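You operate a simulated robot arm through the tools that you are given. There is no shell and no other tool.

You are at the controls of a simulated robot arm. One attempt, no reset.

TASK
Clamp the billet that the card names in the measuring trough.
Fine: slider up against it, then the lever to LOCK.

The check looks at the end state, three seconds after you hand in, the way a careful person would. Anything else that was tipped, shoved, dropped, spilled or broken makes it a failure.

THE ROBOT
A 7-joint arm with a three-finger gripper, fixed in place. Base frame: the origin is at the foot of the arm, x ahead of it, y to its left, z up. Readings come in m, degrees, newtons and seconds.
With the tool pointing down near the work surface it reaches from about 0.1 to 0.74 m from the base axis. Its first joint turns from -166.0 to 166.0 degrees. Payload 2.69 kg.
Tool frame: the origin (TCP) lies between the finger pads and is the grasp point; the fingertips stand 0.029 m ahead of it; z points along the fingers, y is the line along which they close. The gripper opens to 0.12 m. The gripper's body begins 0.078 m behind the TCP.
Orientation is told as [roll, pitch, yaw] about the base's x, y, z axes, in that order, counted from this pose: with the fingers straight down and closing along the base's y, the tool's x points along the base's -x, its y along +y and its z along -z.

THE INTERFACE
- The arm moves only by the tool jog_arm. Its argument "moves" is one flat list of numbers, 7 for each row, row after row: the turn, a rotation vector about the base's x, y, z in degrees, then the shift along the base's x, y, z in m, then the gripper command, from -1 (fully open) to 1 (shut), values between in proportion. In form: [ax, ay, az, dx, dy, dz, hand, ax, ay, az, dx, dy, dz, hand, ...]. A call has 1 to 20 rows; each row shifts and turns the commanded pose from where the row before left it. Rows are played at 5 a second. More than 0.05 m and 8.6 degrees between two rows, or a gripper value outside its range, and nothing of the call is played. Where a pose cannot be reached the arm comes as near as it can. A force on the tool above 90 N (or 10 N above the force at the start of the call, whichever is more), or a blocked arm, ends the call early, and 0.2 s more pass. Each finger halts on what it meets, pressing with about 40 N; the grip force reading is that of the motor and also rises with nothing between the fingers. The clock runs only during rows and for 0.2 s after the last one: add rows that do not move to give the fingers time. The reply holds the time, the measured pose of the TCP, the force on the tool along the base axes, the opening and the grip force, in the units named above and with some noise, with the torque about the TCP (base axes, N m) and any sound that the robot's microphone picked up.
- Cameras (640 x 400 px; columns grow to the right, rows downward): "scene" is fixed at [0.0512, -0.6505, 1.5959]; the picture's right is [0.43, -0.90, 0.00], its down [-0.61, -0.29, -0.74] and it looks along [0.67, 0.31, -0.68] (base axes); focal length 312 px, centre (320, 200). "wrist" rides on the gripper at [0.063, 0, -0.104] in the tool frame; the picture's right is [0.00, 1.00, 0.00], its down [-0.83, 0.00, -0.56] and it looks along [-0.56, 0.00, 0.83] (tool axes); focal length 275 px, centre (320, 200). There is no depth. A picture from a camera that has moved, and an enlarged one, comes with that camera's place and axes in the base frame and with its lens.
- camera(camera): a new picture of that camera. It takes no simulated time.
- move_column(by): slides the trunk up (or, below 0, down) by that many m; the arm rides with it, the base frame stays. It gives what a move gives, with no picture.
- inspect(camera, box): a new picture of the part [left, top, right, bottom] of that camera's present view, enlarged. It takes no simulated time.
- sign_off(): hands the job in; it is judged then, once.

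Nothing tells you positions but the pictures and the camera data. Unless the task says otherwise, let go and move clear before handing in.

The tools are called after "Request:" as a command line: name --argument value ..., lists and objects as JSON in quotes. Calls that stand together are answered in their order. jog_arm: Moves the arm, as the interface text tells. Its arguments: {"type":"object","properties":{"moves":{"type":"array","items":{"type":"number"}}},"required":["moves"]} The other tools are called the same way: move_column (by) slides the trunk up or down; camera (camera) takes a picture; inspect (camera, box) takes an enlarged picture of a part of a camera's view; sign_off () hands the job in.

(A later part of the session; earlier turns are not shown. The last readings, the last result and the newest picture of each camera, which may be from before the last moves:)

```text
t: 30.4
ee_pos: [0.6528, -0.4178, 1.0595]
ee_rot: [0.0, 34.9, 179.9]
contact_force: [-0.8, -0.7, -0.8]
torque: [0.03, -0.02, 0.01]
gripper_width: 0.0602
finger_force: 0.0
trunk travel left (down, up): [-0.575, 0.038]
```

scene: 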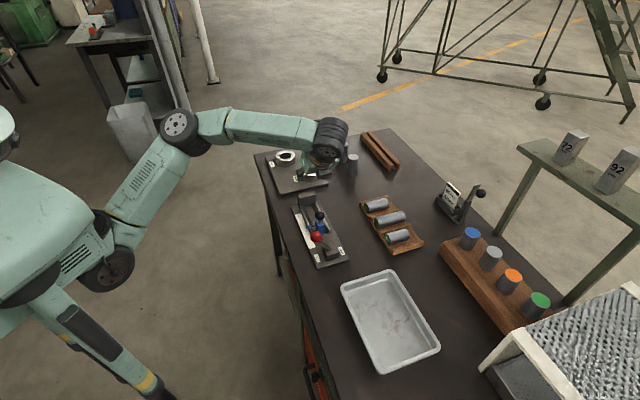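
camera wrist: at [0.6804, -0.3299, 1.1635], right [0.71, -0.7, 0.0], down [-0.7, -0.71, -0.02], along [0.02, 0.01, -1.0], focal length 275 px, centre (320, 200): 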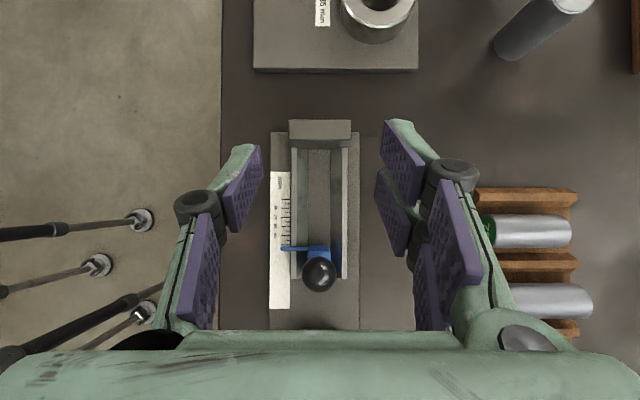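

The half turn tracked exactly. I'll continue the second half to face the rack.

Request:
jog_arm --moves '[0, 0, -7.5, -0.0055, -0.0155, 0.001, 0, 0, 0, -7.5, -0.0055, -0.0155, 0.001, 0, 0, 0, -7.5, -0.0055, -0.0155, 0.001, 0, 0, 0, -7.5, -0.0055, -0.0155, 0.001, 0, 0, 0, -7.5, -0.0055, -0.0155, 0.001, 0, 0, 0, -7.5, -0.0055, -0.0155, 0.001, 0, 0, 0, 0, 0, 0, 0, 0]'

Request:
camera --camera "wrist"

Request:
camera --camera "scene"

```text
t: 32.0
ee_pos: [0.6196, -0.511, 1.066]
ee_rot: [0.0, 35.0, 134.9]
contact_force: [-0.2, 0.5, 0.8]
torque: [0.01, 0.01, 0.02]
gripper_width: 0.0601
finger_force: 0.1
trunk travel left (down, up): [-0.575, 0.038]
```

```text
taken
camera wrist: at [0.614, -0.5044, 1.187], right [-0.71, -0.71, 0.0], down [-0.71, 0.71, -0.02], along [0.01, -0.02, -1.0], focal length 275 px, centre (320, 200)
```

wrist: 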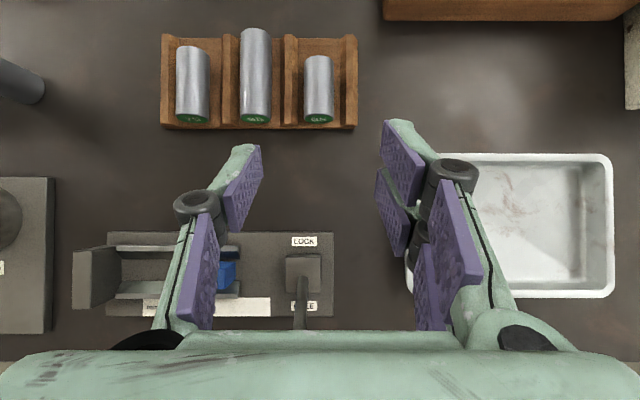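

```text
taken
```

scene: 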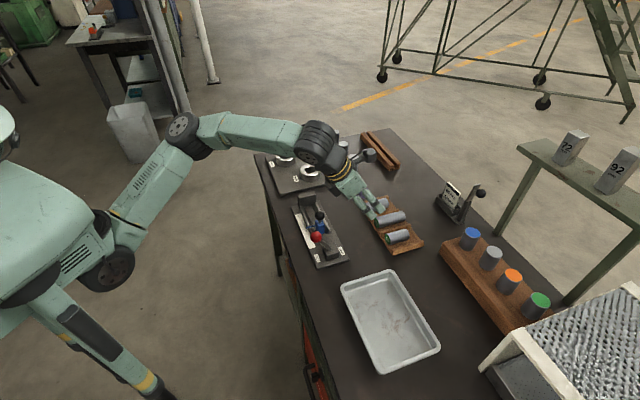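

I have a straight-down view of the rack, and the 65 billet is nearly in line with the tool plane. I'll enlarge it.

Request:
inspect --camera "wrist" --box '[240, 20, 400, 140]'

Request:
inspect --camera "wrist" --box '[280, 40, 360, 140]'

```text
3.33 times, centred on (320, 80) of wrist
camera zoom: at [0.614, -0.5044, 1.187], right [-0.71, -0.71, 0.0], down [-0.71, 0.71, -0.02], along [0.01, -0.02, -1.0], focal length 918 px, centre (320, 600)
```

zoom: 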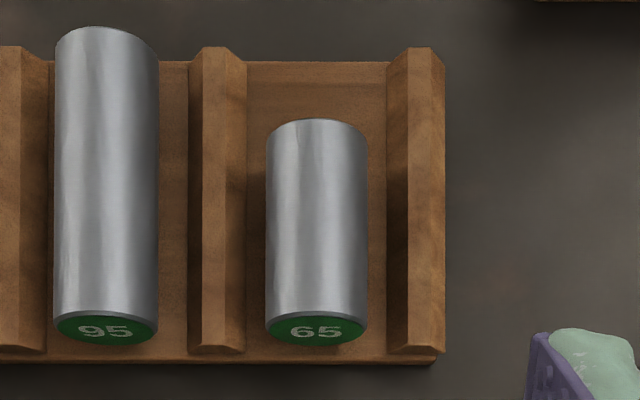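

```text
4.00 times, centred on (320, 90) of wrist
camera zoom: at [0.614, -0.5044, 1.187], right [-0.71, -0.71, 0.0], down [-0.71, 0.71, -0.02], along [0.01, -0.02, -1.0], focal length 1101 px, centre (320, 640)
```

zoom: 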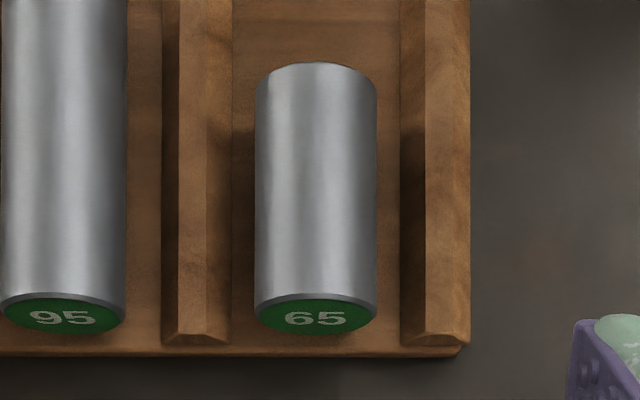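

The 65 billet's axis is at p≈0.0785 with its green end at q≈0.888 and z≈0.879, about 34 mm in diameter. I need the rib height, so I'll zoom in hard from the side view.

Request:
inspect --camera "scene" --box '[380, 224, 404, 239]'

Request:
inspect --camera "scene" --box '[384, 226, 428, 256]'

```text
16.00 times, centred on (392, 232) of scene
camera zoom: at [0.0512, -0.6505, 1.5959], right [0.43, -0.9, 0.0], down [-0.61, -0.29, -0.74], along [0.67, 0.31, -0.68], focal length 4988 px, centre (-832, -304)
```

zoom: 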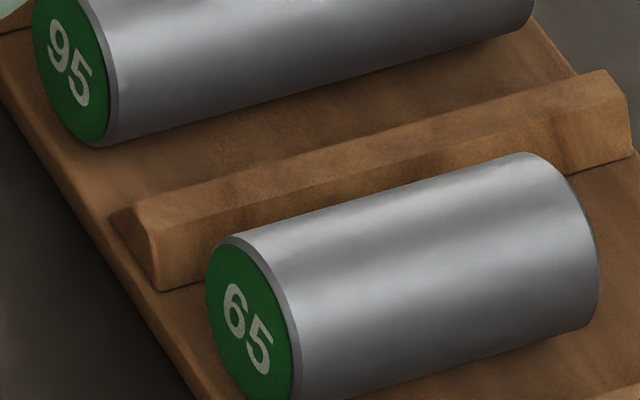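

```text
13.33 times, centred on (406, 241) of scene
camera zoom: at [0.0512, -0.6505, 1.5959], right [0.43, -0.9, 0.0], down [-0.61, -0.29, -0.74], along [0.67, 0.31, -0.68], focal length 4156 px, centre (-827, -347)
```

zoom: 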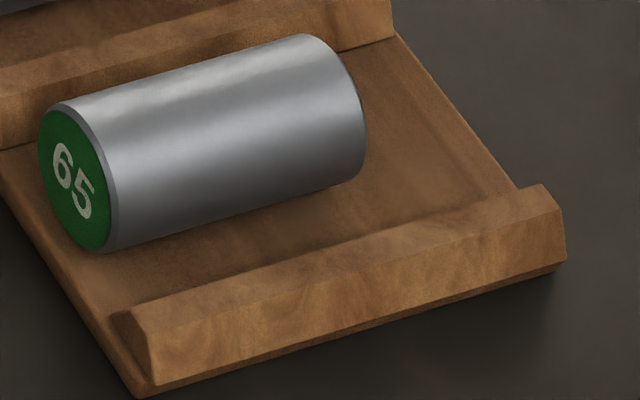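

The ribs are only about 10 mm high and stay below the billet's axis, so fingertips 5 mm under the axis will clear them. I'll approach above the billet in steps with a 42 mm opening to test the reach.

Request:
jog_arm --moves '[0, 0, 0, 0.0143, -0.014, -0.01, 0.3, 0, 0, 0, 0.0143, -0.014, -0.01, 0.3, 0, 0, 0, 0.0143, -0.014, -0.01, 0.3, 0, 0, 0, 0, 0, 0, 0.3]'

```text
t: 33.0
ee_pos: [0.6634, -0.5529, 1.033]
ee_rot: [-0.2, 35.0, 135.0]
contact_force: [0.2, 0.1, 0.1]
torque: [0.01, 0.0, 0.01]
gripper_width: 0.0422
finger_force: 0.2
trunk travel left (down, up): [-0.575, 0.038]
```

That step tracked well and the reach holds so far. I'll keep going outward and down toward the billet, staying above it.

Request:
jog_arm --moves '[0, 0, 0, 0.0143, -0.0143, -0.02, 0.3, 0, 0, 0, 0.0143, -0.0143, -0.02, 0.3, 0, 0, 0, 0, 0, -0.015, 0.3, 0, 0, 0, 0, 0, 0, 0.3]'

Request:
camera --camera "wrist"

Request:
inspect --camera "scene" --box '[290, 130, 450, 270]'

```text
t: 34.0
ee_pos: [0.6918, -0.582, 0.9781]
ee_rot: [0.0, 35.0, 135.1]
contact_force: [-0.5, 0.4, -0.3]
torque: [-0.01, 0.01, -0.05]
gripper_width: 0.042
finger_force: 0.2
trunk travel left (down, up): [-0.575, 0.038]
```

```text
taken
camera wrist: at [0.6867, -0.5748, 1.1004], right [-0.7, -0.71, 0.0], down [-0.71, 0.7, -0.02], along [0.01, -0.02, -1.0], focal length 275 px, centre (320, 200)
```

wrist: 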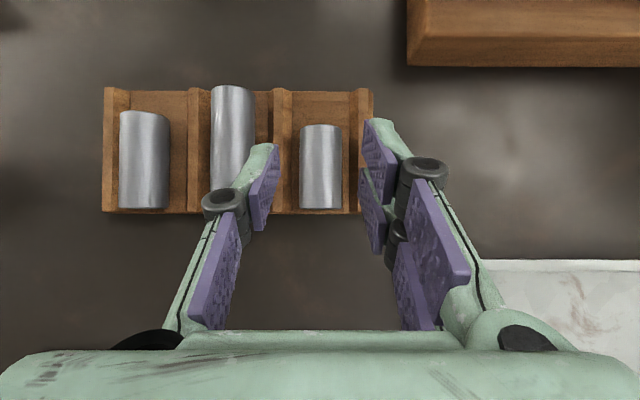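

```text
2.86 times, centred on (370, 200) of scene
camera zoom: at [0.0512, -0.6505, 1.5959], right [0.43, -0.9, 0.0], down [-0.61, -0.29, -0.74], along [0.67, 0.31, -0.68], focal length 891 px, centre (177, 200)
```

zoom: 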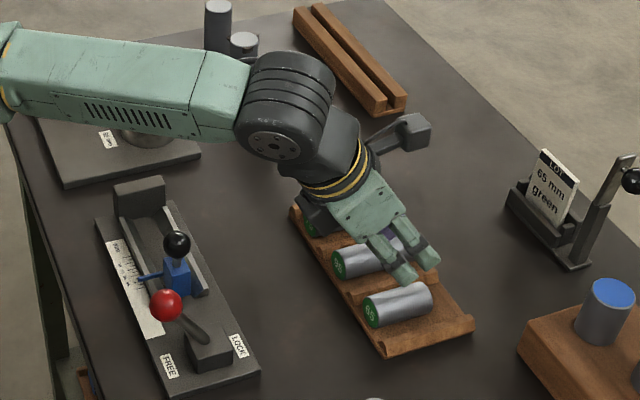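

The reach holds at q≈0.90 with a 35° tilt. I'll zoom in to check the sideways centring of the billet between the fingers.

Request:
inspect --camera "wrist" --box '[240, 90, 400, 220]'

```text
3.08 times, centred on (320, 155) of wrist
camera zoom: at [0.6867, -0.5748, 1.1004], right [-0.7, -0.71, 0.0], down [-0.71, 0.7, -0.02], along [0.01, -0.02, -1.0], focal length 847 px, centre (320, 338)
```

zoom: 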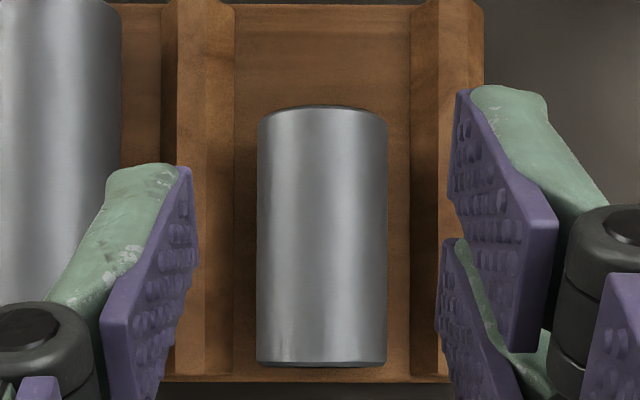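

The billet is centred to within 1 mm. I'll shift slightly outward to its middle and descend partway.

Request:
jog_arm --moves '[0, 0, 0, 0.004, -0.005, -0.008, 0.3, 0, 0, 0, 0, 0, -0.015, 0.3, 0, 0, 0, 0, 0, -0.015, 0.3, 0, 0, 0, 0, 0, -0.01, 0.3, 0, 0, 0, 0, 0, 0, 0.3]'

Request:
camera --camera "wrist"

Request:
inspect --camera "wrist" --box '[240, 90, 400, 220]'

Request:
inspect --camera "scene" --box '[360, 190, 430, 260]'

```text
t: 35.2
ee_pos: [0.6941, -0.5856, 0.9322]
ee_rot: [0.0, 35.0, 135.0]
contact_force: [0.0, 0.5, -0.4]
torque: [0.01, 0.02, 0.0]
gripper_width: 0.042
finger_force: 0.1
trunk travel left (down, up): [-0.575, 0.038]
```

```text
taken
camera wrist: at [0.689, -0.5791, 1.053], right [-0.7, -0.71, 0.0], down [-0.71, 0.7, -0.02], along [0.01, -0.02, -1.0], focal length 275 px, centre (320, 200)
```

wrist: 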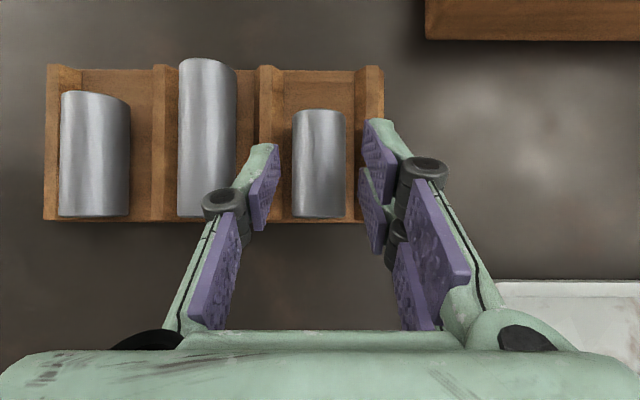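

```text
3.08 times, centred on (320, 155) of wrist
camera zoom: at [0.689, -0.5791, 1.053], right [-0.7, -0.71, 0.0], down [-0.71, 0.7, -0.02], along [0.01, -0.02, -1.0], focal length 847 px, centre (320, 338)
```

zoom: 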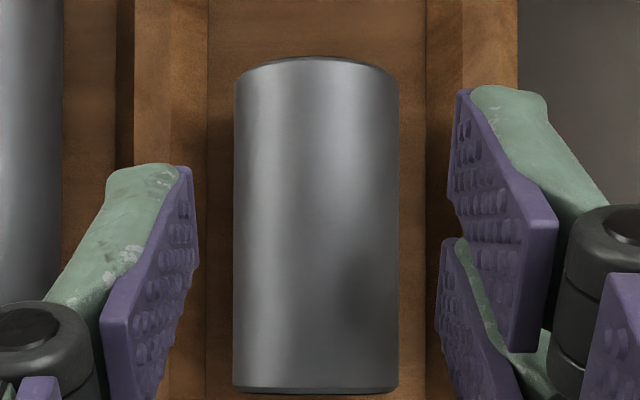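

```text
5.71 times, centred on (395, 225) of scene
camera zoom: at [0.0512, -0.6505, 1.5959], right [0.43, -0.9, 0.0], down [-0.61, -0.29, -0.74], along [0.67, 0.31, -0.68], focal length 1781 px, centre (-109, 57)
```

zoom: 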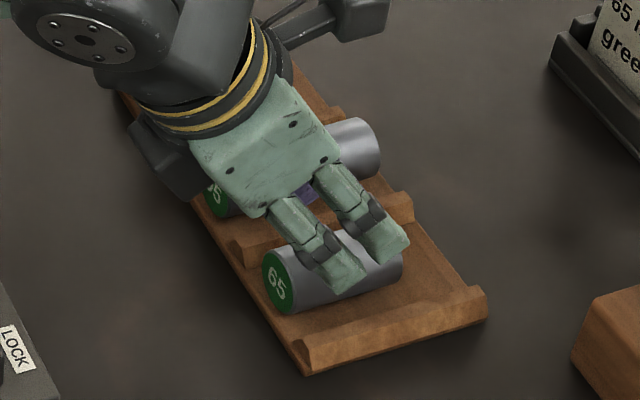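

The hand has one centred finger on the left and two prongs on the right, so the rib on the right matters. I'll narrow to 40 mm, bias 1 mm toward the rack's middle, and go down in small steps while watching the force.

Request:
jog_arm --moves '[0, 0, 0, 0.0012, 0.0012, 0, 0.333, 0, 0, 0, 0, 0, -0.01, 0.333, 0, 0, 0, 0, 0, -0.006, 0.333, 0, 0, 0, 0, 0, 0, 0.333]'

Request:
inspect --camera "wrist" --box '[240, 90, 400, 220]'

Request:
inspect --camera "scene" --box '[375, 205, 425, 255]'

```text
t: 36.2
ee_pos: [0.6955, -0.5854, 0.9176]
ee_rot: [0.0, 34.9, 135.1]
contact_force: [0.1, 0.2, 0.3]
torque: [0.02, -0.01, 0.0]
gripper_width: 0.0401
finger_force: 0.1
trunk travel left (down, up): [-0.575, 0.038]
```

```text
3.08 times, centred on (320, 155) of wrist
camera zoom: at [0.69, -0.5789, 1.0375], right [-0.7, -0.71, 0.0], down [-0.71, 0.7, -0.02], along [0.01, -0.02, -1.0], focal length 847 px, centre (320, 338)
```

zoom: 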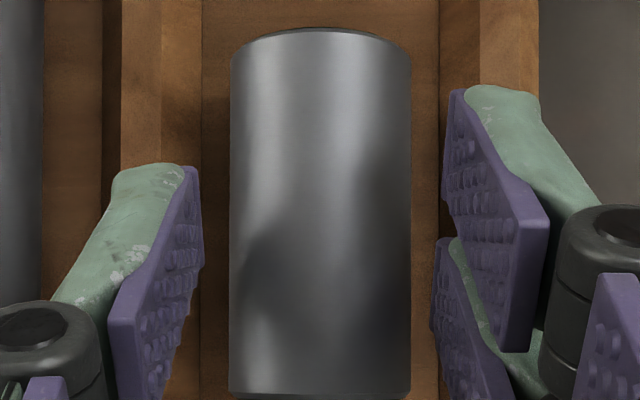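

```text
8.00 times, centred on (400, 230) of scene
camera zoom: at [0.0512, -0.6505, 1.5959], right [0.43, -0.9, 0.0], down [-0.61, -0.29, -0.74], along [0.67, 0.31, -0.68], focal length 2494 px, centre (-320, -40)
```

zoom: 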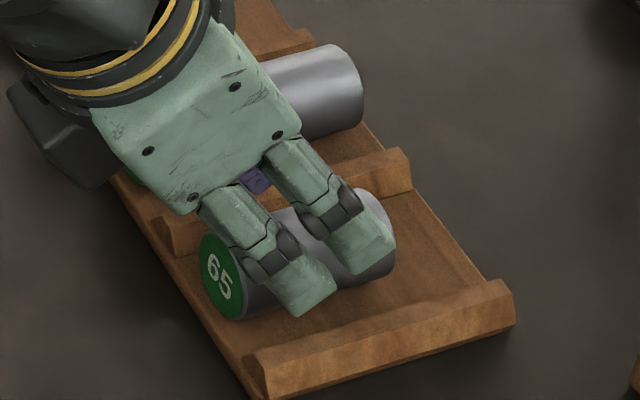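

Still no contact and the billet is centred. I'll lower another 6 mm, then 4 mm, checking the force.

Request:
jog_arm --moves '[0, 0, 0, 0, 0, -0.003, 0.333, 0, 0, 0, 0, 0, -0.003, 0.333, 0, 0, 0, 0, 0, 0, 0.333]'

```text
t: 37.0
ee_pos: [0.6948, -0.5869, 0.9111]
ee_rot: [0.1, 34.9, 135.0]
contact_force: [-0.4, -0.1, 0.4]
torque: [0.0, 0.03, -0.01]
gripper_width: 0.0401
finger_force: 0.1
trunk travel left (down, up): [-0.575, 0.038]
```

There is no contact yet. I'll lower another 4 mm and look again.

Request:
jog_arm --moves '[0, 0, 0, 0, 0, -0.002, 0.333, 0, 0, 0, 0, 0, -0.002, 0.333, 0, 0, 0, 0, 0, 0, 0.333]'

Request:
inspect --camera "wrist" --box '[240, 90, 400, 220]'

Request:
inspect --camera "scene" --box '[380, 215, 420, 255]'

```text
t: 37.8
ee_pos: [0.695, -0.5858, 0.9064]
ee_rot: [0.0, 35.1, 135.0]
contact_force: [0.1, 0.2, -0.2]
torque: [0.0, -0.01, 0.02]
gripper_width: 0.0404
finger_force: 0.1
trunk travel left (down, up): [-0.575, 0.038]
```

```text
3.08 times, centred on (320, 155) of wrist
camera zoom: at [0.689, -0.5795, 1.0279], right [-0.7, -0.71, 0.0], down [-0.71, 0.7, -0.02], along [0.01, -0.02, -1.0], focal length 847 px, centre (320, 338)
```

zoom: 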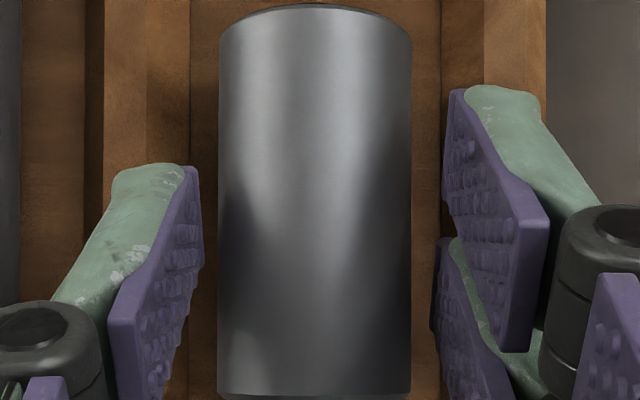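

```text
10.00 times, centred on (400, 235) of scene
camera zoom: at [0.0512, -0.6505, 1.5959], right [0.43, -0.9, 0.0], down [-0.61, -0.29, -0.74], along [0.67, 0.31, -0.68], focal length 3117 px, centre (-480, -150)
```

zoom: 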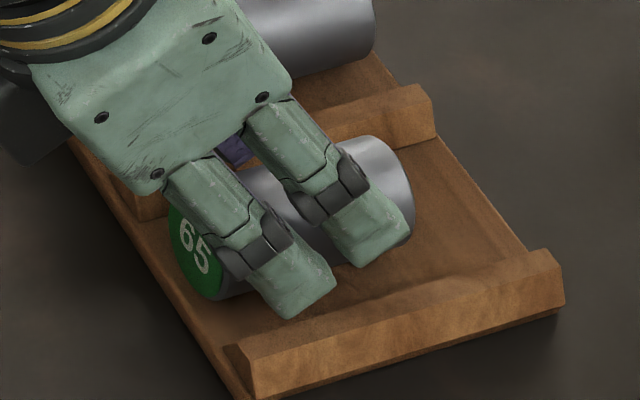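

The billet is 1 mm toward the rack's middle. I'll correct that and go 5 mm lower in small steps so the pads pass its widest line.

Request:
jog_arm --moves '[0, 0, 0, 0.0007, 0.0007, -0.001, 0.333, 0, 0, 0, 0, 0, -0.002, 0.333, 0, 0, 0, 0, 0, -0.001, 0.333, 0, 0, 0, 0, 0, 0, 0.333]'

Request:
inspect --camera "wrist" --box '[240, 90, 400, 220]'

```text
t: 38.8
ee_pos: [0.6957, -0.5833, 0.9032]
ee_rot: [0.0, 35.1, 135.0]
contact_force: [0.2, -0.1, -1.0]
torque: [-0.02, 0.03, 0.01]
gripper_width: 0.04
finger_force: 0.2
trunk travel left (down, up): [-0.575, 0.038]
```

```text
3.08 times, centred on (320, 155) of wrist
camera zoom: at [0.6893, -0.5786, 1.0241], right [-0.7, -0.71, 0.0], down [-0.71, 0.7, -0.02], along [0.01, -0.02, -1.0], focal length 847 px, centre (320, 338)
```

zoom: 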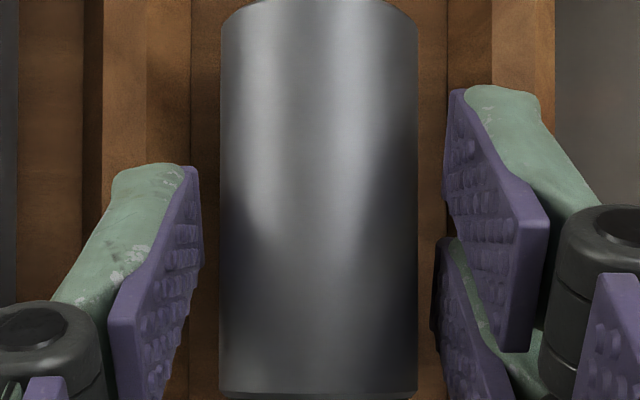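

Centred now, no contact. I'll go 2 mm lower and close gently on the billet.

Request:
jog_arm --moves '[0, 0, 0, 0, 0, -0.002, 0.333, 0, 0, 0, 0, 0, 0, 0.333]'

Request:
jog_arm --moves '[0, 0, 0, 0, 0, 0, 0.5, 0, 0, 0, 0, 0, 0, 0.6, 0, 0, 0, 0, 0, 0, 0.6, 0, 0, 0, 0, 0, 0, 0.6]'

```text
t: 39.4
ee_pos: [0.695, -0.5834, 0.9027]
ee_rot: [0.0, 35.0, 135.0]
contact_force: [1.0, 1.1, 1.8]
torque: [0.0, 0.04, -0.01]
gripper_width: 0.0396
finger_force: 0.0
trunk travel left (down, up): [-0.575, 0.038]
```

```text
t: 40.4
ee_pos: [0.695, -0.584, 0.9003]
ee_rot: [0.0, 34.9, 135.0]
contact_force: [-0.2, 0.3, -0.1]
torque: [-0.06, -0.02, -0.07]
gripper_width: 0.0342
finger_force: 40.2
trunk travel left (down, up): [-0.575, 0.038]
```

The fingers hold the billet at 34.2 mm. I'll do a small test lift of 6 mm and look.

Request:
jog_arm --moves '[0, 0, 0, 0, 0, 0.002, 0.6, 0, 0, 0, 0, 0, 0.002, 0.6, 0, 0, 0, 0, 0, 0.002, 0.6, 0, 0, 0, 0, 0, 0, 0.6]'

Request:
inspect --camera "wrist" --box '[240, 90, 400, 220]'

Request:
inspect --camera "scene" --box '[380, 215, 420, 255]'

```text
t: 41.4
ee_pos: [0.6954, -0.585, 0.9069]
ee_rot: [0.1, 35.0, 135.0]
contact_force: [0.1, 0.5, -4.4]
torque: [0.07, 0.07, 0.0]
gripper_width: 0.0343
finger_force: 39.9
trunk travel left (down, up): [-0.575, 0.038]
```

```text
3.08 times, centred on (320, 155) of wrist
camera zoom: at [0.6902, -0.578, 1.0276], right [-0.7, -0.71, 0.0], down [-0.71, 0.7, -0.02], along [0.01, -0.02, -1.0], focal length 847 px, centre (320, 338)
```

zoom: 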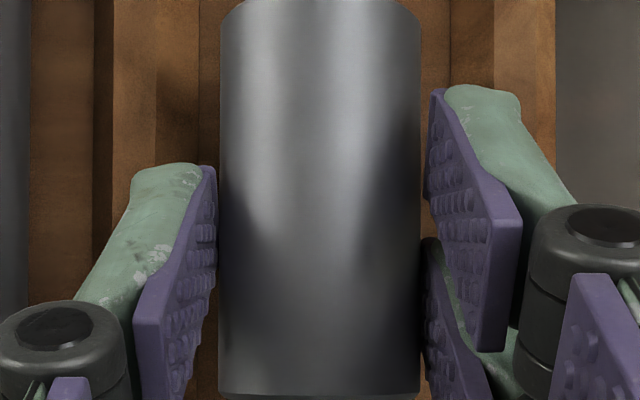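

```text
10.00 times, centred on (400, 235) of scene
camera zoom: at [0.0512, -0.6505, 1.5959], right [0.43, -0.9, 0.0], down [-0.61, -0.29, -0.74], along [0.67, 0.31, -0.68], focal length 3117 px, centre (-480, -150)
```

zoom: 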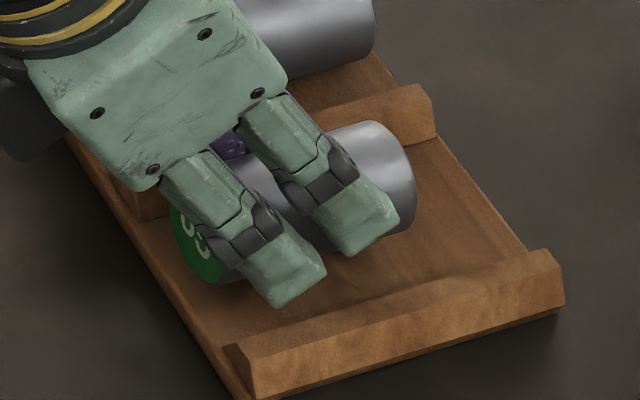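

The billet is off the rack, with about 4.4 N of weight on the tool. I'll lift it straight up to a safe height.

Request:
jog_arm --moves '[0, 0, 0, 0, 0, 0.008, 0.6, 0, 0, 0, 0, 0, 0.012, 0.6, 0, 0, 0, 0, 0, 0.015, 0.6, 0, 0, 0, 0, 0, 0.015, 0.6, 0, 0, 0, 0, 0, 0.015, 0.6, 0, 0, 0, -0.006, 0.006, 0.015, 0.6, 0, 0, 0, -0.008, 0.008, 0.015, 0.6, 0, 0, 0, -0.008, 0.008, 0.012, 0.6, 0, 0, 0, 0, 0, 0, 0.6]'

Request:
inspect --camera "scene" --box '[300, 130, 440, 270]'

Request:
camera --camera "wrist"

```text
t: 43.4
ee_pos: [0.6736, -0.5619, 1.0128]
ee_rot: [0.0, 34.9, 135.0]
contact_force: [-0.5, -1.0, -4.3]
torque: [0.1, 0.04, 0.01]
gripper_width: 0.0344
finger_force: 39.9
trunk travel left (down, up): [-0.575, 0.038]
```

```text
2.86 times, centred on (370, 200) of scene
camera zoom: at [0.0512, -0.6505, 1.5959], right [0.43, -0.9, 0.0], down [-0.61, -0.29, -0.74], along [0.67, 0.31, -0.68], focal length 891 px, centre (177, 200)
```

zoom: 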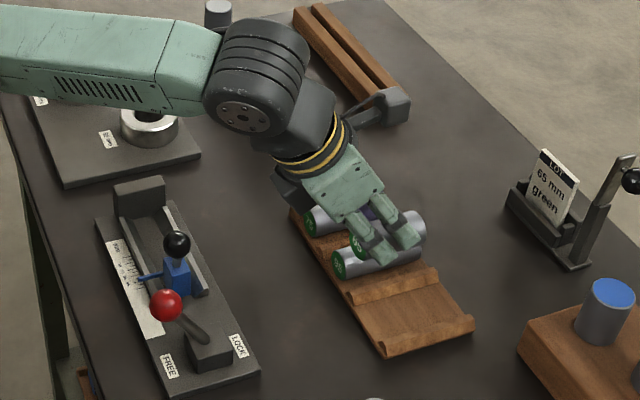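

```text
taken
camera wrist: at [0.6685, -0.5555, 1.1343], right [-0.7, -0.71, 0.0], down [-0.71, 0.7, -0.02], along [0.01, -0.02, -1.0], focal length 275 px, centre (320, 200)
```

wrist: 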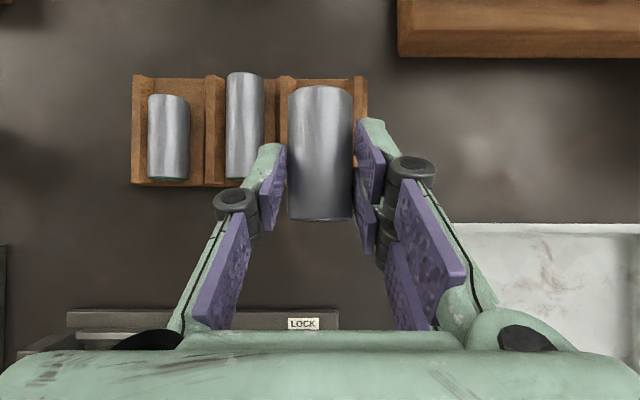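

The billet is held level, and the other two are undisturbed. I'll draw back to the earlier waypoint and start the quarter turn toward the trough.

Request:
jog_arm --moves '[0, 0, 0, -0.0135, 0.0127, 0.0135, 0.6, 0, 0, 0, -0.0135, 0.0127, 0.0135, 0.6, 0, 0, 0, -0.0135, 0.0127, 0.0135, 0.6, 0, 0, 0, -0.0135, 0.0127, 0.0135, 0.6, 0, 0, 7.5, 0.0055, 0.0155, 0, 0.6, 0, 0, 7.5, 0.0055, 0.0155, 0, 0.6, 0, 0, 7.5, 0.0055, 0.0155, 0, 0.6, 0, 0, 7.5, 0.0055, 0.0155, 0, 0.6, 0, 0, 7.5, 0.0055, 0.0155, 0, 0.6, 0, 0, 7.5, 0.0055, 0.0155, 0, 0.6]'

```text
t: 45.6
ee_pos: [0.6535, -0.4176, 1.067]
ee_rot: [0.0, 35.0, -179.9]
contact_force: [0.8, -0.4, -5.9]
torque: [0.02, 0.09, -0.02]
gripper_width: 0.0339
finger_force: 40.3
trunk travel left (down, up): [-0.575, 0.038]
```

Halfway round, with the billet still firmly held. I'll complete the turn over the trough.

Request:
jog_arm --moves '[0, 0, 7.5, 0.0055, 0.0155, 0, 0.6, 0, 0, 7.5, 0.0055, 0.0155, 0, 0.6, 0, 0, 7.5, 0.0055, 0.0155, 0, 0.6, 0, 0, 7.5, 0.0055, 0.0155, 0, 0.6, 0, 0, 7.5, 0.0055, 0.0155, 0, 0.6, 0, 0, 7.5, 0.0055, 0.0155, 0, 0.6, 0, 0, 0, 0, 0, 0, 0.6]'

Request:
camera --camera "wrist"

Request:
camera --camera "scene"

```text
t: 47.2
ee_pos: [0.6921, -0.3239, 1.057]
ee_rot: [0.2, 34.8, -134.9]
contact_force: [0.2, -0.5, -4.5]
torque: [-0.06, 0.08, -0.04]
gripper_width: 0.0342
finger_force: 40.5
out of reach, approached as far as the arm can: row 6
trunk travel left (down, up): [-0.575, 0.038]
```

```text
taken
camera wrist: at [0.6856, -0.3297, 1.1793], right [0.71, -0.7, 0.01], down [-0.7, -0.71, -0.02], along [0.02, 0.01, -1.0], focal length 275 px, centre (320, 200)
```

wrist: 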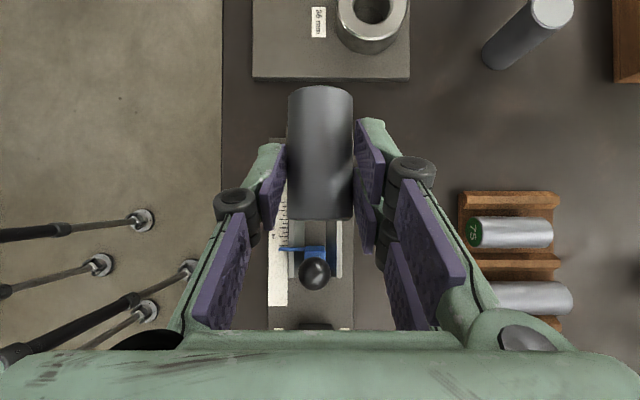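

```text
taken
```

scene: 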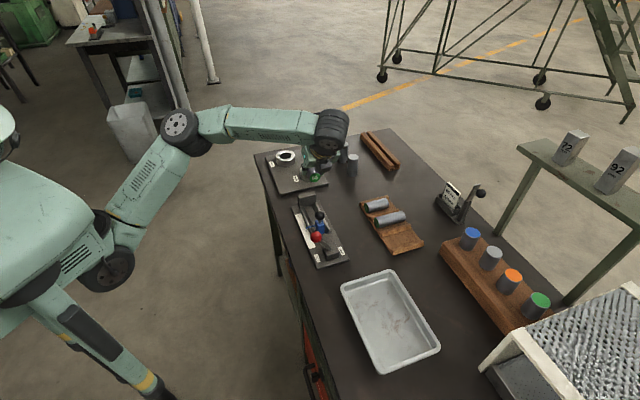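

The billet is now over the trough, aligned with it. The last row brushed the arm's limit at this height, so I'll come down slowly while correcting to the trough centreline.

Request:
jog_arm --moves '[0, 0, 0, -0.0024, -0.0004, -0.012, 0.6, 0, 0, 0, -0.0024, -0.0004, -0.015, 0.6, 0, 0, 0, -0.0025, -0.0004, -0.015, 0.6, 0, 0, 0, 0, 0, -0.015, 0.6, 0, 0, 0, 0, 0, -0.015, 0.6, 0, 0, 0, 0, 0, -0.015, 0.6, 0, 0, 0, 0, 0, 0, 0.6]'

Request:
camera --camera "wrist"

Request:
inspect --camera "wrist" --box '[240, 60, 400, 300]'

Request:
inspect --camera "scene" --box '[270, 140, 370, 260]'

```text
t: 48.8
ee_pos: [0.6837, -0.3269, 0.9715]
ee_rot: [0.0, 34.8, -134.9]
contact_force: [1.1, 0.5, -4.3]
torque: [-0.11, 0.06, 0.02]
gripper_width: 0.0343
finger_force: 40.0
trunk travel left (down, up): [-0.575, 0.038]
```

```text
taken
camera wrist: at [0.6773, -0.3314, 1.0926], right [0.71, -0.7, 0.0], down [-0.7, -0.71, -0.02], along [0.02, 0.01, -1.0], focal length 275 px, centre (320, 200)
```

wrist: 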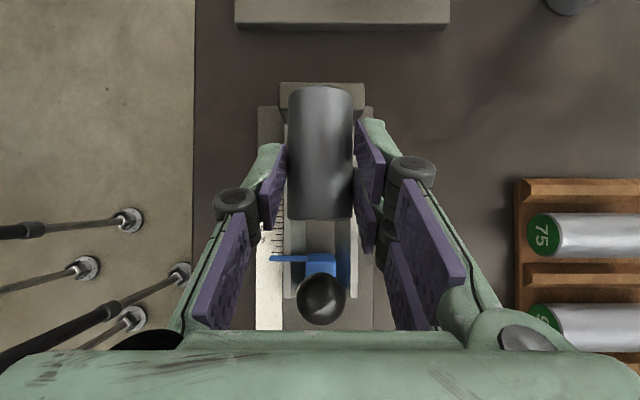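

```text
1.67 times, centred on (320, 180) of wrist
camera zoom: at [0.6773, -0.3314, 1.0926], right [0.71, -0.7, 0.0], down [-0.7, -0.71, -0.02], along [0.02, 0.01, -1.0], focal length 459 px, centre (320, 233)
```

zoom: 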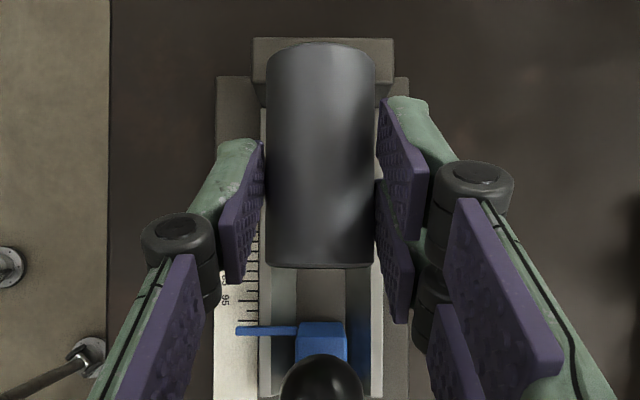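

```text
3.33 times, centred on (320, 200) of scene
camera zoom: at [0.0512, -0.6505, 1.5959], right [0.43, -0.9, 0.0], down [-0.61, -0.29, -0.74], along [0.67, 0.31, -0.68], focal length 1039 px, centre (320, 200)
```

zoom: 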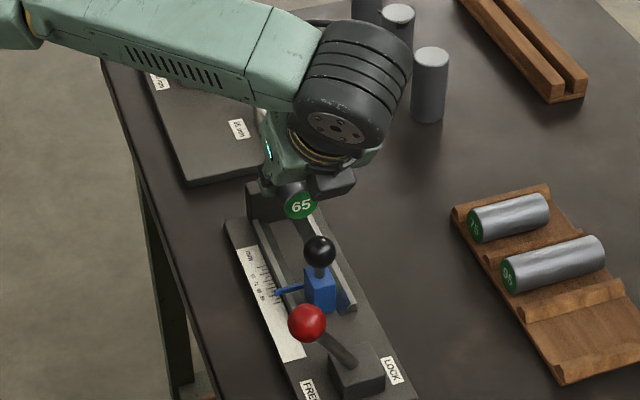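

The billet is centred over the trough with its far end about 9 mm short of the stop (face at p≈0.310). I'll move 4 mm closer and lower 40 mm.

Request:
jog_arm --moves '[0, 0, 0, 0.0014, 0.0014, -0.01, 0.6, 0, 0, 0, 0.0014, 0.0014, -0.01, 0.6, 0, 0, 0, 0, 0, -0.01, 0.6, 0, 0, 0, 0, 0, -0.01, 0.6, 0, 0, 0, 0, 0, 0, 0.6]'

Request:
inspect --camera "wrist" --box '[240, 60, 400, 300]'

Request:
inspect --camera "scene" --box '[280, 160, 360, 250]'

```text
t: 50.0
ee_pos: [0.6864, -0.3234, 0.9319]
ee_rot: [-0.1, 34.9, -134.9]
contact_force: [-0.8, -0.2, -5.1]
torque: [-0.06, 0.09, 0.0]
gripper_width: 0.0344
finger_force: 40.5
trunk travel left (down, up): [-0.575, 0.038]
```

```text
1.67 times, centred on (320, 180) of wrist
camera zoom: at [0.6799, -0.3287, 1.0524], right [0.71, -0.7, 0.0], down [-0.7, -0.71, -0.02], along [0.02, 0.01, -1.0], focal length 459 px, centre (320, 233)
```

zoom: 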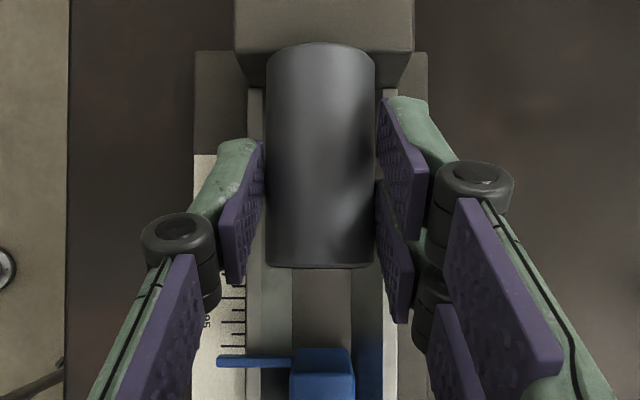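

```text
4.44 times, centred on (320, 205) of scene
camera zoom: at [0.0512, -0.6505, 1.5959], right [0.43, -0.9, 0.0], down [-0.61, -0.29, -0.74], along [0.67, 0.31, -0.68], focal length 1385 px, centre (320, 178)
```

zoom: 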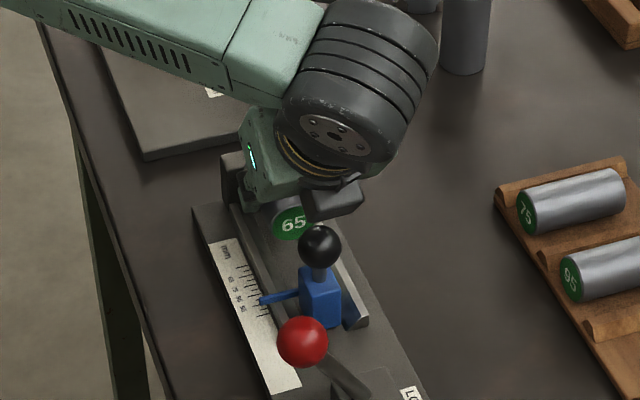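

Everything is aligned, and the gripper body clears the slider knob. I'll lower in small steps, watching for contact.

Request:
jog_arm --moves '[0, 0, 0, 0, 0, -0.007, 0.6, 0, 0, 0, 0, 0, -0.006, 0.6, 0, 0, 0, 0, 0, 0, 0.6]'

```text
t: 50.8
ee_pos: [0.6866, -0.3247, 0.9193]
ee_rot: [0.0, 35.0, -134.9]
contact_force: [0.5, 0.2, -4.6]
torque: [-0.04, 0.01, -0.01]
gripper_width: 0.0343
finger_force: 40.1
trunk travel left (down, up): [-0.575, 0.038]
```

No contact yet, with the billet's weight unchanged at 4.6 N. I'll take finer steps down now.

Request:
jog_arm --moves '[0, 0, 0, 0, 0, -0.003, 0.6, 0, 0, 0, 0, 0, -0.003, 0.6, 0, 0, 0, 0, 0, 0, 0.6]'

Request:
inspect --camera "wrist" --box '[240, 60, 400, 300]'

Request:
inspect --camera "scene" --box '[285, 170, 345, 240]'

```text
t: 51.6
ee_pos: [0.6883, -0.3239, 0.9128]
ee_rot: [-0.1, 34.9, -134.9]
contact_force: [0.5, 0.3, -4.5]
torque: [-0.1, 0.07, -0.03]
gripper_width: 0.0341
finger_force: 40.1
trunk travel left (down, up): [-0.575, 0.038]
```

```text
1.67 times, centred on (320, 180) of wrist
camera zoom: at [0.6813, -0.3287, 1.0334], right [0.71, -0.7, 0.0], down [-0.7, -0.71, -0.02], along [0.02, 0.01, -1.0], focal length 459 px, centre (320, 233)
```

zoom: 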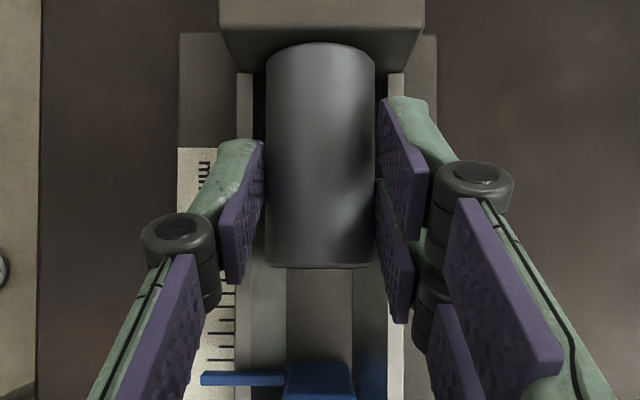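

```text
5.71 times, centred on (315, 205) of scene
camera zoom: at [0.0512, -0.6505, 1.5959], right [0.43, -0.9, 0.0], down [-0.61, -0.29, -0.74], along [0.67, 0.31, -0.68], focal length 1781 px, centre (349, 171)
```

zoom: 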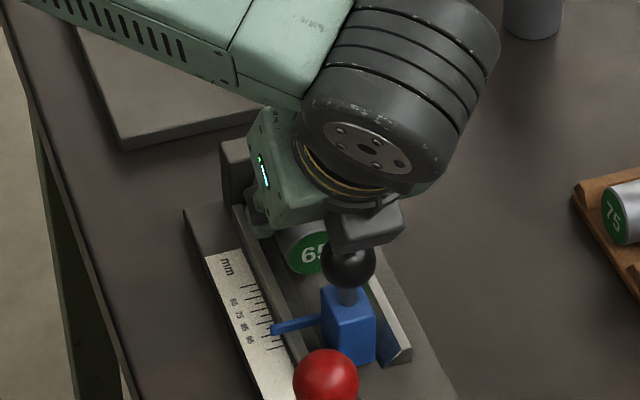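

Still free of contact, with the billet about 8 mm above its seat. I'll go down 2 mm more at a time.

Request:
jog_arm --moves '[0, 0, 0, 0, 0, -0.002, 0.6, 0, 0, 0, 0, 0, 0, 0.6]'

Request:
jog_arm --moves '[0, 0, 0, 0, 0, -0.002, 0.6, 0, 0, 0, 0, 0, 0, 0.6]'

Request:
inspect --camera "scene" --box '[300, 180, 340, 220]'

```text
t: 52.2
ee_pos: [0.6895, -0.3248, 0.9102]
ee_rot: [-0.1, 34.9, -135.0]
contact_force: [1.0, -0.1, -5.0]
torque: [-0.08, 0.08, 0.01]
gripper_width: 0.0343
finger_force: 39.7
trunk travel left (down, up): [-0.575, 0.038]
```

```text
t: 52.8
ee_pos: [0.6876, -0.3244, 0.9083]
ee_rot: [0.0, 35.0, -135.0]
contact_force: [-0.4, 0.4, -4.4]
torque: [-0.08, 0.08, 0.01]
gripper_width: 0.0341
finger_force: 40.1
trunk travel left (down, up): [-0.575, 0.038]
```

```text
10.00 times, centred on (320, 200) of scene
camera zoom: at [0.0512, -0.6505, 1.5959], right [0.43, -0.9, 0.0], down [-0.61, -0.29, -0.74], along [0.67, 0.31, -0.68], focal length 3117 px, centre (320, 200)
```

zoom: 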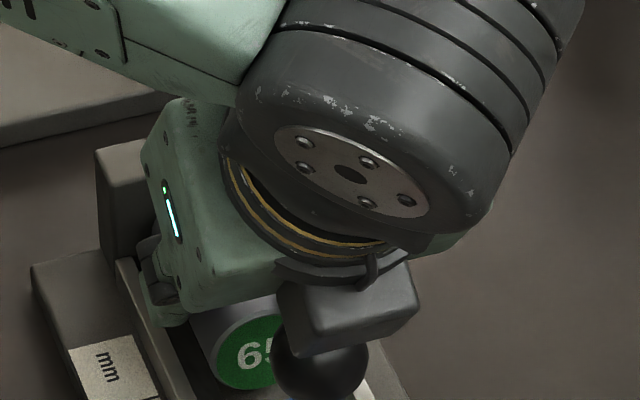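

No contact even here. I'll go another 2 mm down, then check once more before releasing.

Request:
jog_arm --moves '[0, 0, 0, 0, 0, -0.002, 0.6, 0, 0, 0, 0, 0, 0, 0.6]'

Request:
inspect --camera "wrist" --box '[240, 60, 400, 300]'

```text
t: 53.4
ee_pos: [0.6871, -0.3234, 0.9078]
ee_rot: [0.1, 35.0, -135.0]
contact_force: [1.4, -0.4, 2.7]
torque: [-0.2, -0.11, -0.02]
gripper_width: 0.034
finger_force: 39.7
trunk travel left (down, up): [-0.575, 0.038]
```

```text
1.67 times, centred on (320, 180) of wrist
camera zoom: at [0.6804, -0.3286, 1.0287], right [0.71, -0.7, 0.0], down [-0.7, -0.71, -0.02], along [0.02, 0.01, -1.0], focal length 459 px, centre (320, 233)
```

zoom: 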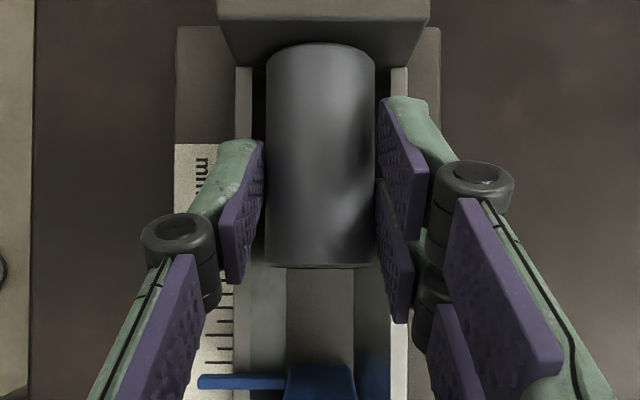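

A light contact of about 7 N has appeared: the outer finger is touching the outer rail, so the billet hangs only about 4 mm above its seat. I'll raise 1 mm and open gently to let it settle.

Request:
jog_arm --moves '[0, 0, 0, 0, 0, 0.001, 0.6, 0, 0, 0, 0, 0, 0, 0.42, 0, 0, 0, 0, 0, 0, 0.36, 0, 0, 0, 0, 0, 0, 0.3, 0, 0, 0, 0, 0, 0, 0.25, 0, 0, 0, 0, 0, 0, 0.25]'

Request:
inspect --camera "wrist" --box '[240, 60, 400, 300]'

Request:
inspect --camera "scene" --box '[285, 170, 345, 240]'

```text
t: 54.8
ee_pos: [0.687, -0.3237, 0.9081]
ee_rot: [0.0, 35.0, -135.0]
contact_force: [0.2, -0.2, 0.1]
torque: [0.01, 0.01, 0.01]
gripper_width: 0.0447
finger_force: 0.0
trunk travel left (down, up): [-0.575, 0.038]
```

```text
1.67 times, centred on (320, 180) of wrist
camera zoom: at [0.6808, -0.3292, 1.0291], right [0.71, -0.7, 0.0], down [-0.7, -0.71, -0.02], along [0.02, 0.01, -1.0], focal length 459 px, centre (320, 233)
```

zoom: 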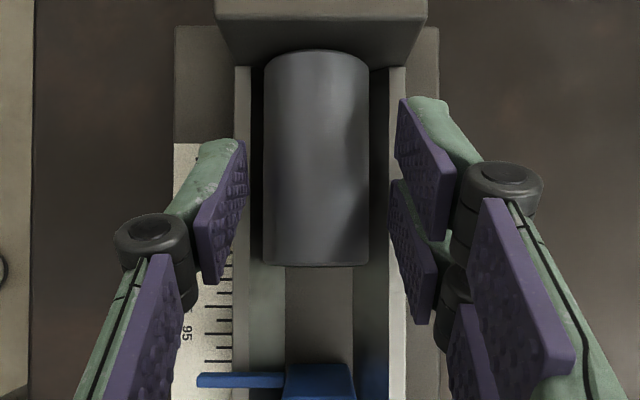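

```text
5.71 times, centred on (315, 205) of scene
camera zoom: at [0.0512, -0.6505, 1.5959], right [0.43, -0.9, 0.0], down [-0.61, -0.29, -0.74], along [0.67, 0.31, -0.68], focal length 1781 px, centre (349, 171)
```

zoom: 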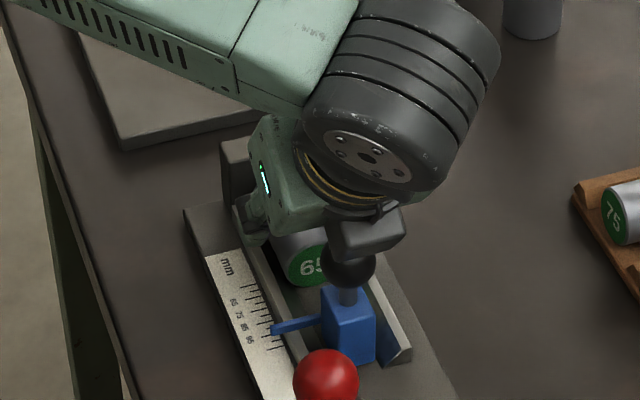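

The billet lies cleanly in the trough, released and centred. I'll lift straight up, clear of it.

Request:
jog_arm --moves '[0, 0, 0, 0, 0, 0.004, 0.25, 0, 0, 0, 0, 0, 0.008, 0.25, 0, 0, 0, 0, 0, 0.012, 0.2, 0, 0, 0, 0, 0, 0.015, 0.2, 0, 0, 0, 0, 0, 0.015, 0.2, 0, 0, 0, 0, 0, 0.015, 0.2, 0, 0, 0, 0, 0, 0.015, 0.2, 0, 0, 0, 0, 0, 0.015, 0.2, 0, 0, 0, 0, 0, 0, 0.2]'

Request:
camera --camera "wrist"

Request:
inspect --camera "wrist" --box '[240, 90, 400, 310]'

```text
t: 56.8
ee_pos: [0.6869, -0.3251, 1.0087]
ee_rot: [0.0, 35.0, -135.0]
contact_force: [0.5, 0.7, -0.4]
torque: [-0.05, -0.02, 0.03]
gripper_width: 0.0479
finger_force: 0.0
trunk travel left (down, up): [-0.575, 0.038]
```

```text
taken
camera wrist: at [0.6812, -0.3293, 1.1298], right [0.71, -0.7, 0.0], down [-0.7, -0.71, -0.02], along [0.02, 0.01, -1.0], focal length 275 px, centre (320, 200)
```

wrist: 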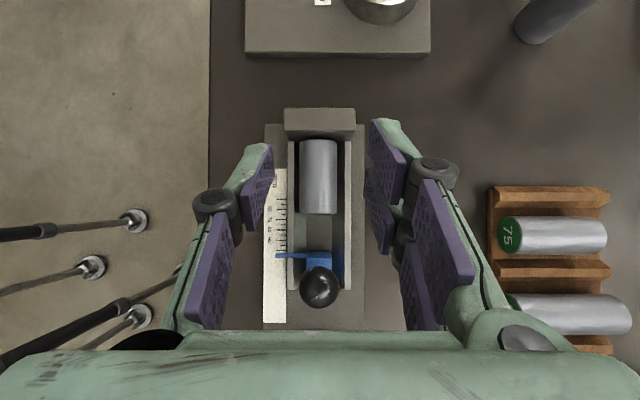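

```text
1.82 times, centred on (320, 200) of wrist
camera zoom: at [0.6812, -0.3293, 1.1298], right [0.71, -0.7, 0.0], down [-0.7, -0.71, -0.02], along [0.02, 0.01, -1.0], focal length 500 px, centre (320, 200)
```

zoom: 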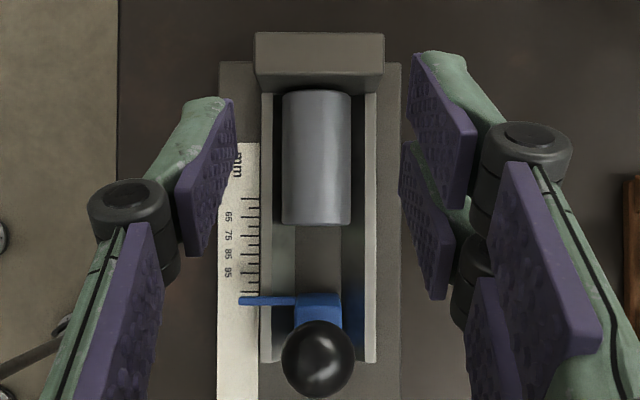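

The billet rests between the rails with a small gap to the stop. Now I'll swing the tool back toward the outward direction and move behind the slider, closing the fingers on the way.

Request:
jog_arm --moves '[0, 0, -7.5, -0.0066, -0.0071, 0.0025, 0.2, 0, 0, -7.5, -0.0066, -0.0071, 0.0025, 0.2, 0, 0, -7.5, -0.0066, -0.0071, 0.0025, 0.2, 0, 0, -7.5, -0.0066, -0.0071, 0.0025, 0.2, 0, 0, -7.5, -0.0066, -0.0071, 0.0025, 0.2, 0, 0, -7.5, -0.0066, -0.0071, 0.0025, 0.2]'

```text
t: 58.2
ee_pos: [0.6475, -0.3679, 1.0225]
ee_rot: [0.0, 35.0, 179.9]
contact_force: [1.0, 0.1, -1.0]
torque: [0.0, -0.04, 0.01]
gripper_width: 0.0483
finger_force: 0.0
trunk travel left (down, up): [-0.575, 0.038]
```

Tracking is exact. I'll finish the turn, ease the tilt to 15° outward and close the fingers.

Request:
jog_arm --moves '[0, 0, -7.5, -0.0066, -0.0071, 0.0025, 1, 0, 0, -7.5, -0.0066, -0.0071, 0.0025, 1, 0, 0, -7.5, -0.0066, -0.0071, 0.0025, 1, 0, 0, -7.5, -0.0066, -0.0071, 0.0025, 1, 0, 0, -7.5, -0.0066, -0.0071, 0.0025, 1, 0, 0, -7.5, -0.0066, -0.0071, 0.0025, 1, 3.54, 3.54, 0, 0, 0, 0, 1, 3.54, 3.54, 0, 0, 0, 0, 1, 3.54, 3.54, 0, 0, 0, 0, 1, 3.54, 3.54, 0, 0, 0, 0, 1, 0, 0, 0, 0, 0, 0, 1]'

Request:
camera --camera "wrist"

Request:
inspect --camera "scene" --box '[270, 150, 390, 270]'

```text
t: 60.6
ee_pos: [0.6071, -0.4098, 1.0368]
ee_rot: [-0.1, 14.9, 135.0]
contact_force: [-0.6, 0.4, -0.1]
torque: [0.01, 0.01, -0.01]
gripper_width: 0.0
finger_force: 28.4
trunk travel left (down, up): [-0.575, 0.038]
```

```text
taken
camera wrist: at [0.6321, -0.4333, 1.1538], right [-0.7, -0.71, 0.0], down [-0.67, 0.67, 0.32], along [-0.23, 0.23, -0.95], focal length 275 px, centre (320, 200)
```

wrist: 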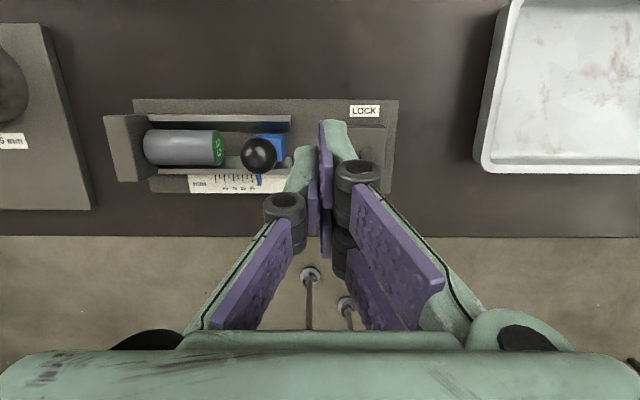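

```text
3.33 times, centred on (330, 210) of scene
camera zoom: at [0.0512, -0.6505, 1.5959], right [0.43, -0.9, 0.0], down [-0.61, -0.29, -0.74], along [0.67, 0.31, -0.68], focal length 1039 px, centre (287, 167)
```

zoom: 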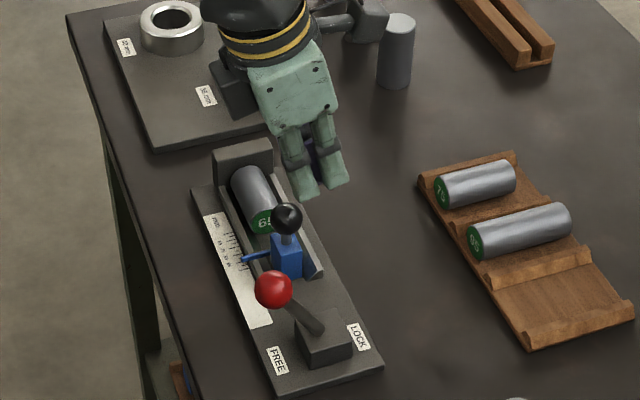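

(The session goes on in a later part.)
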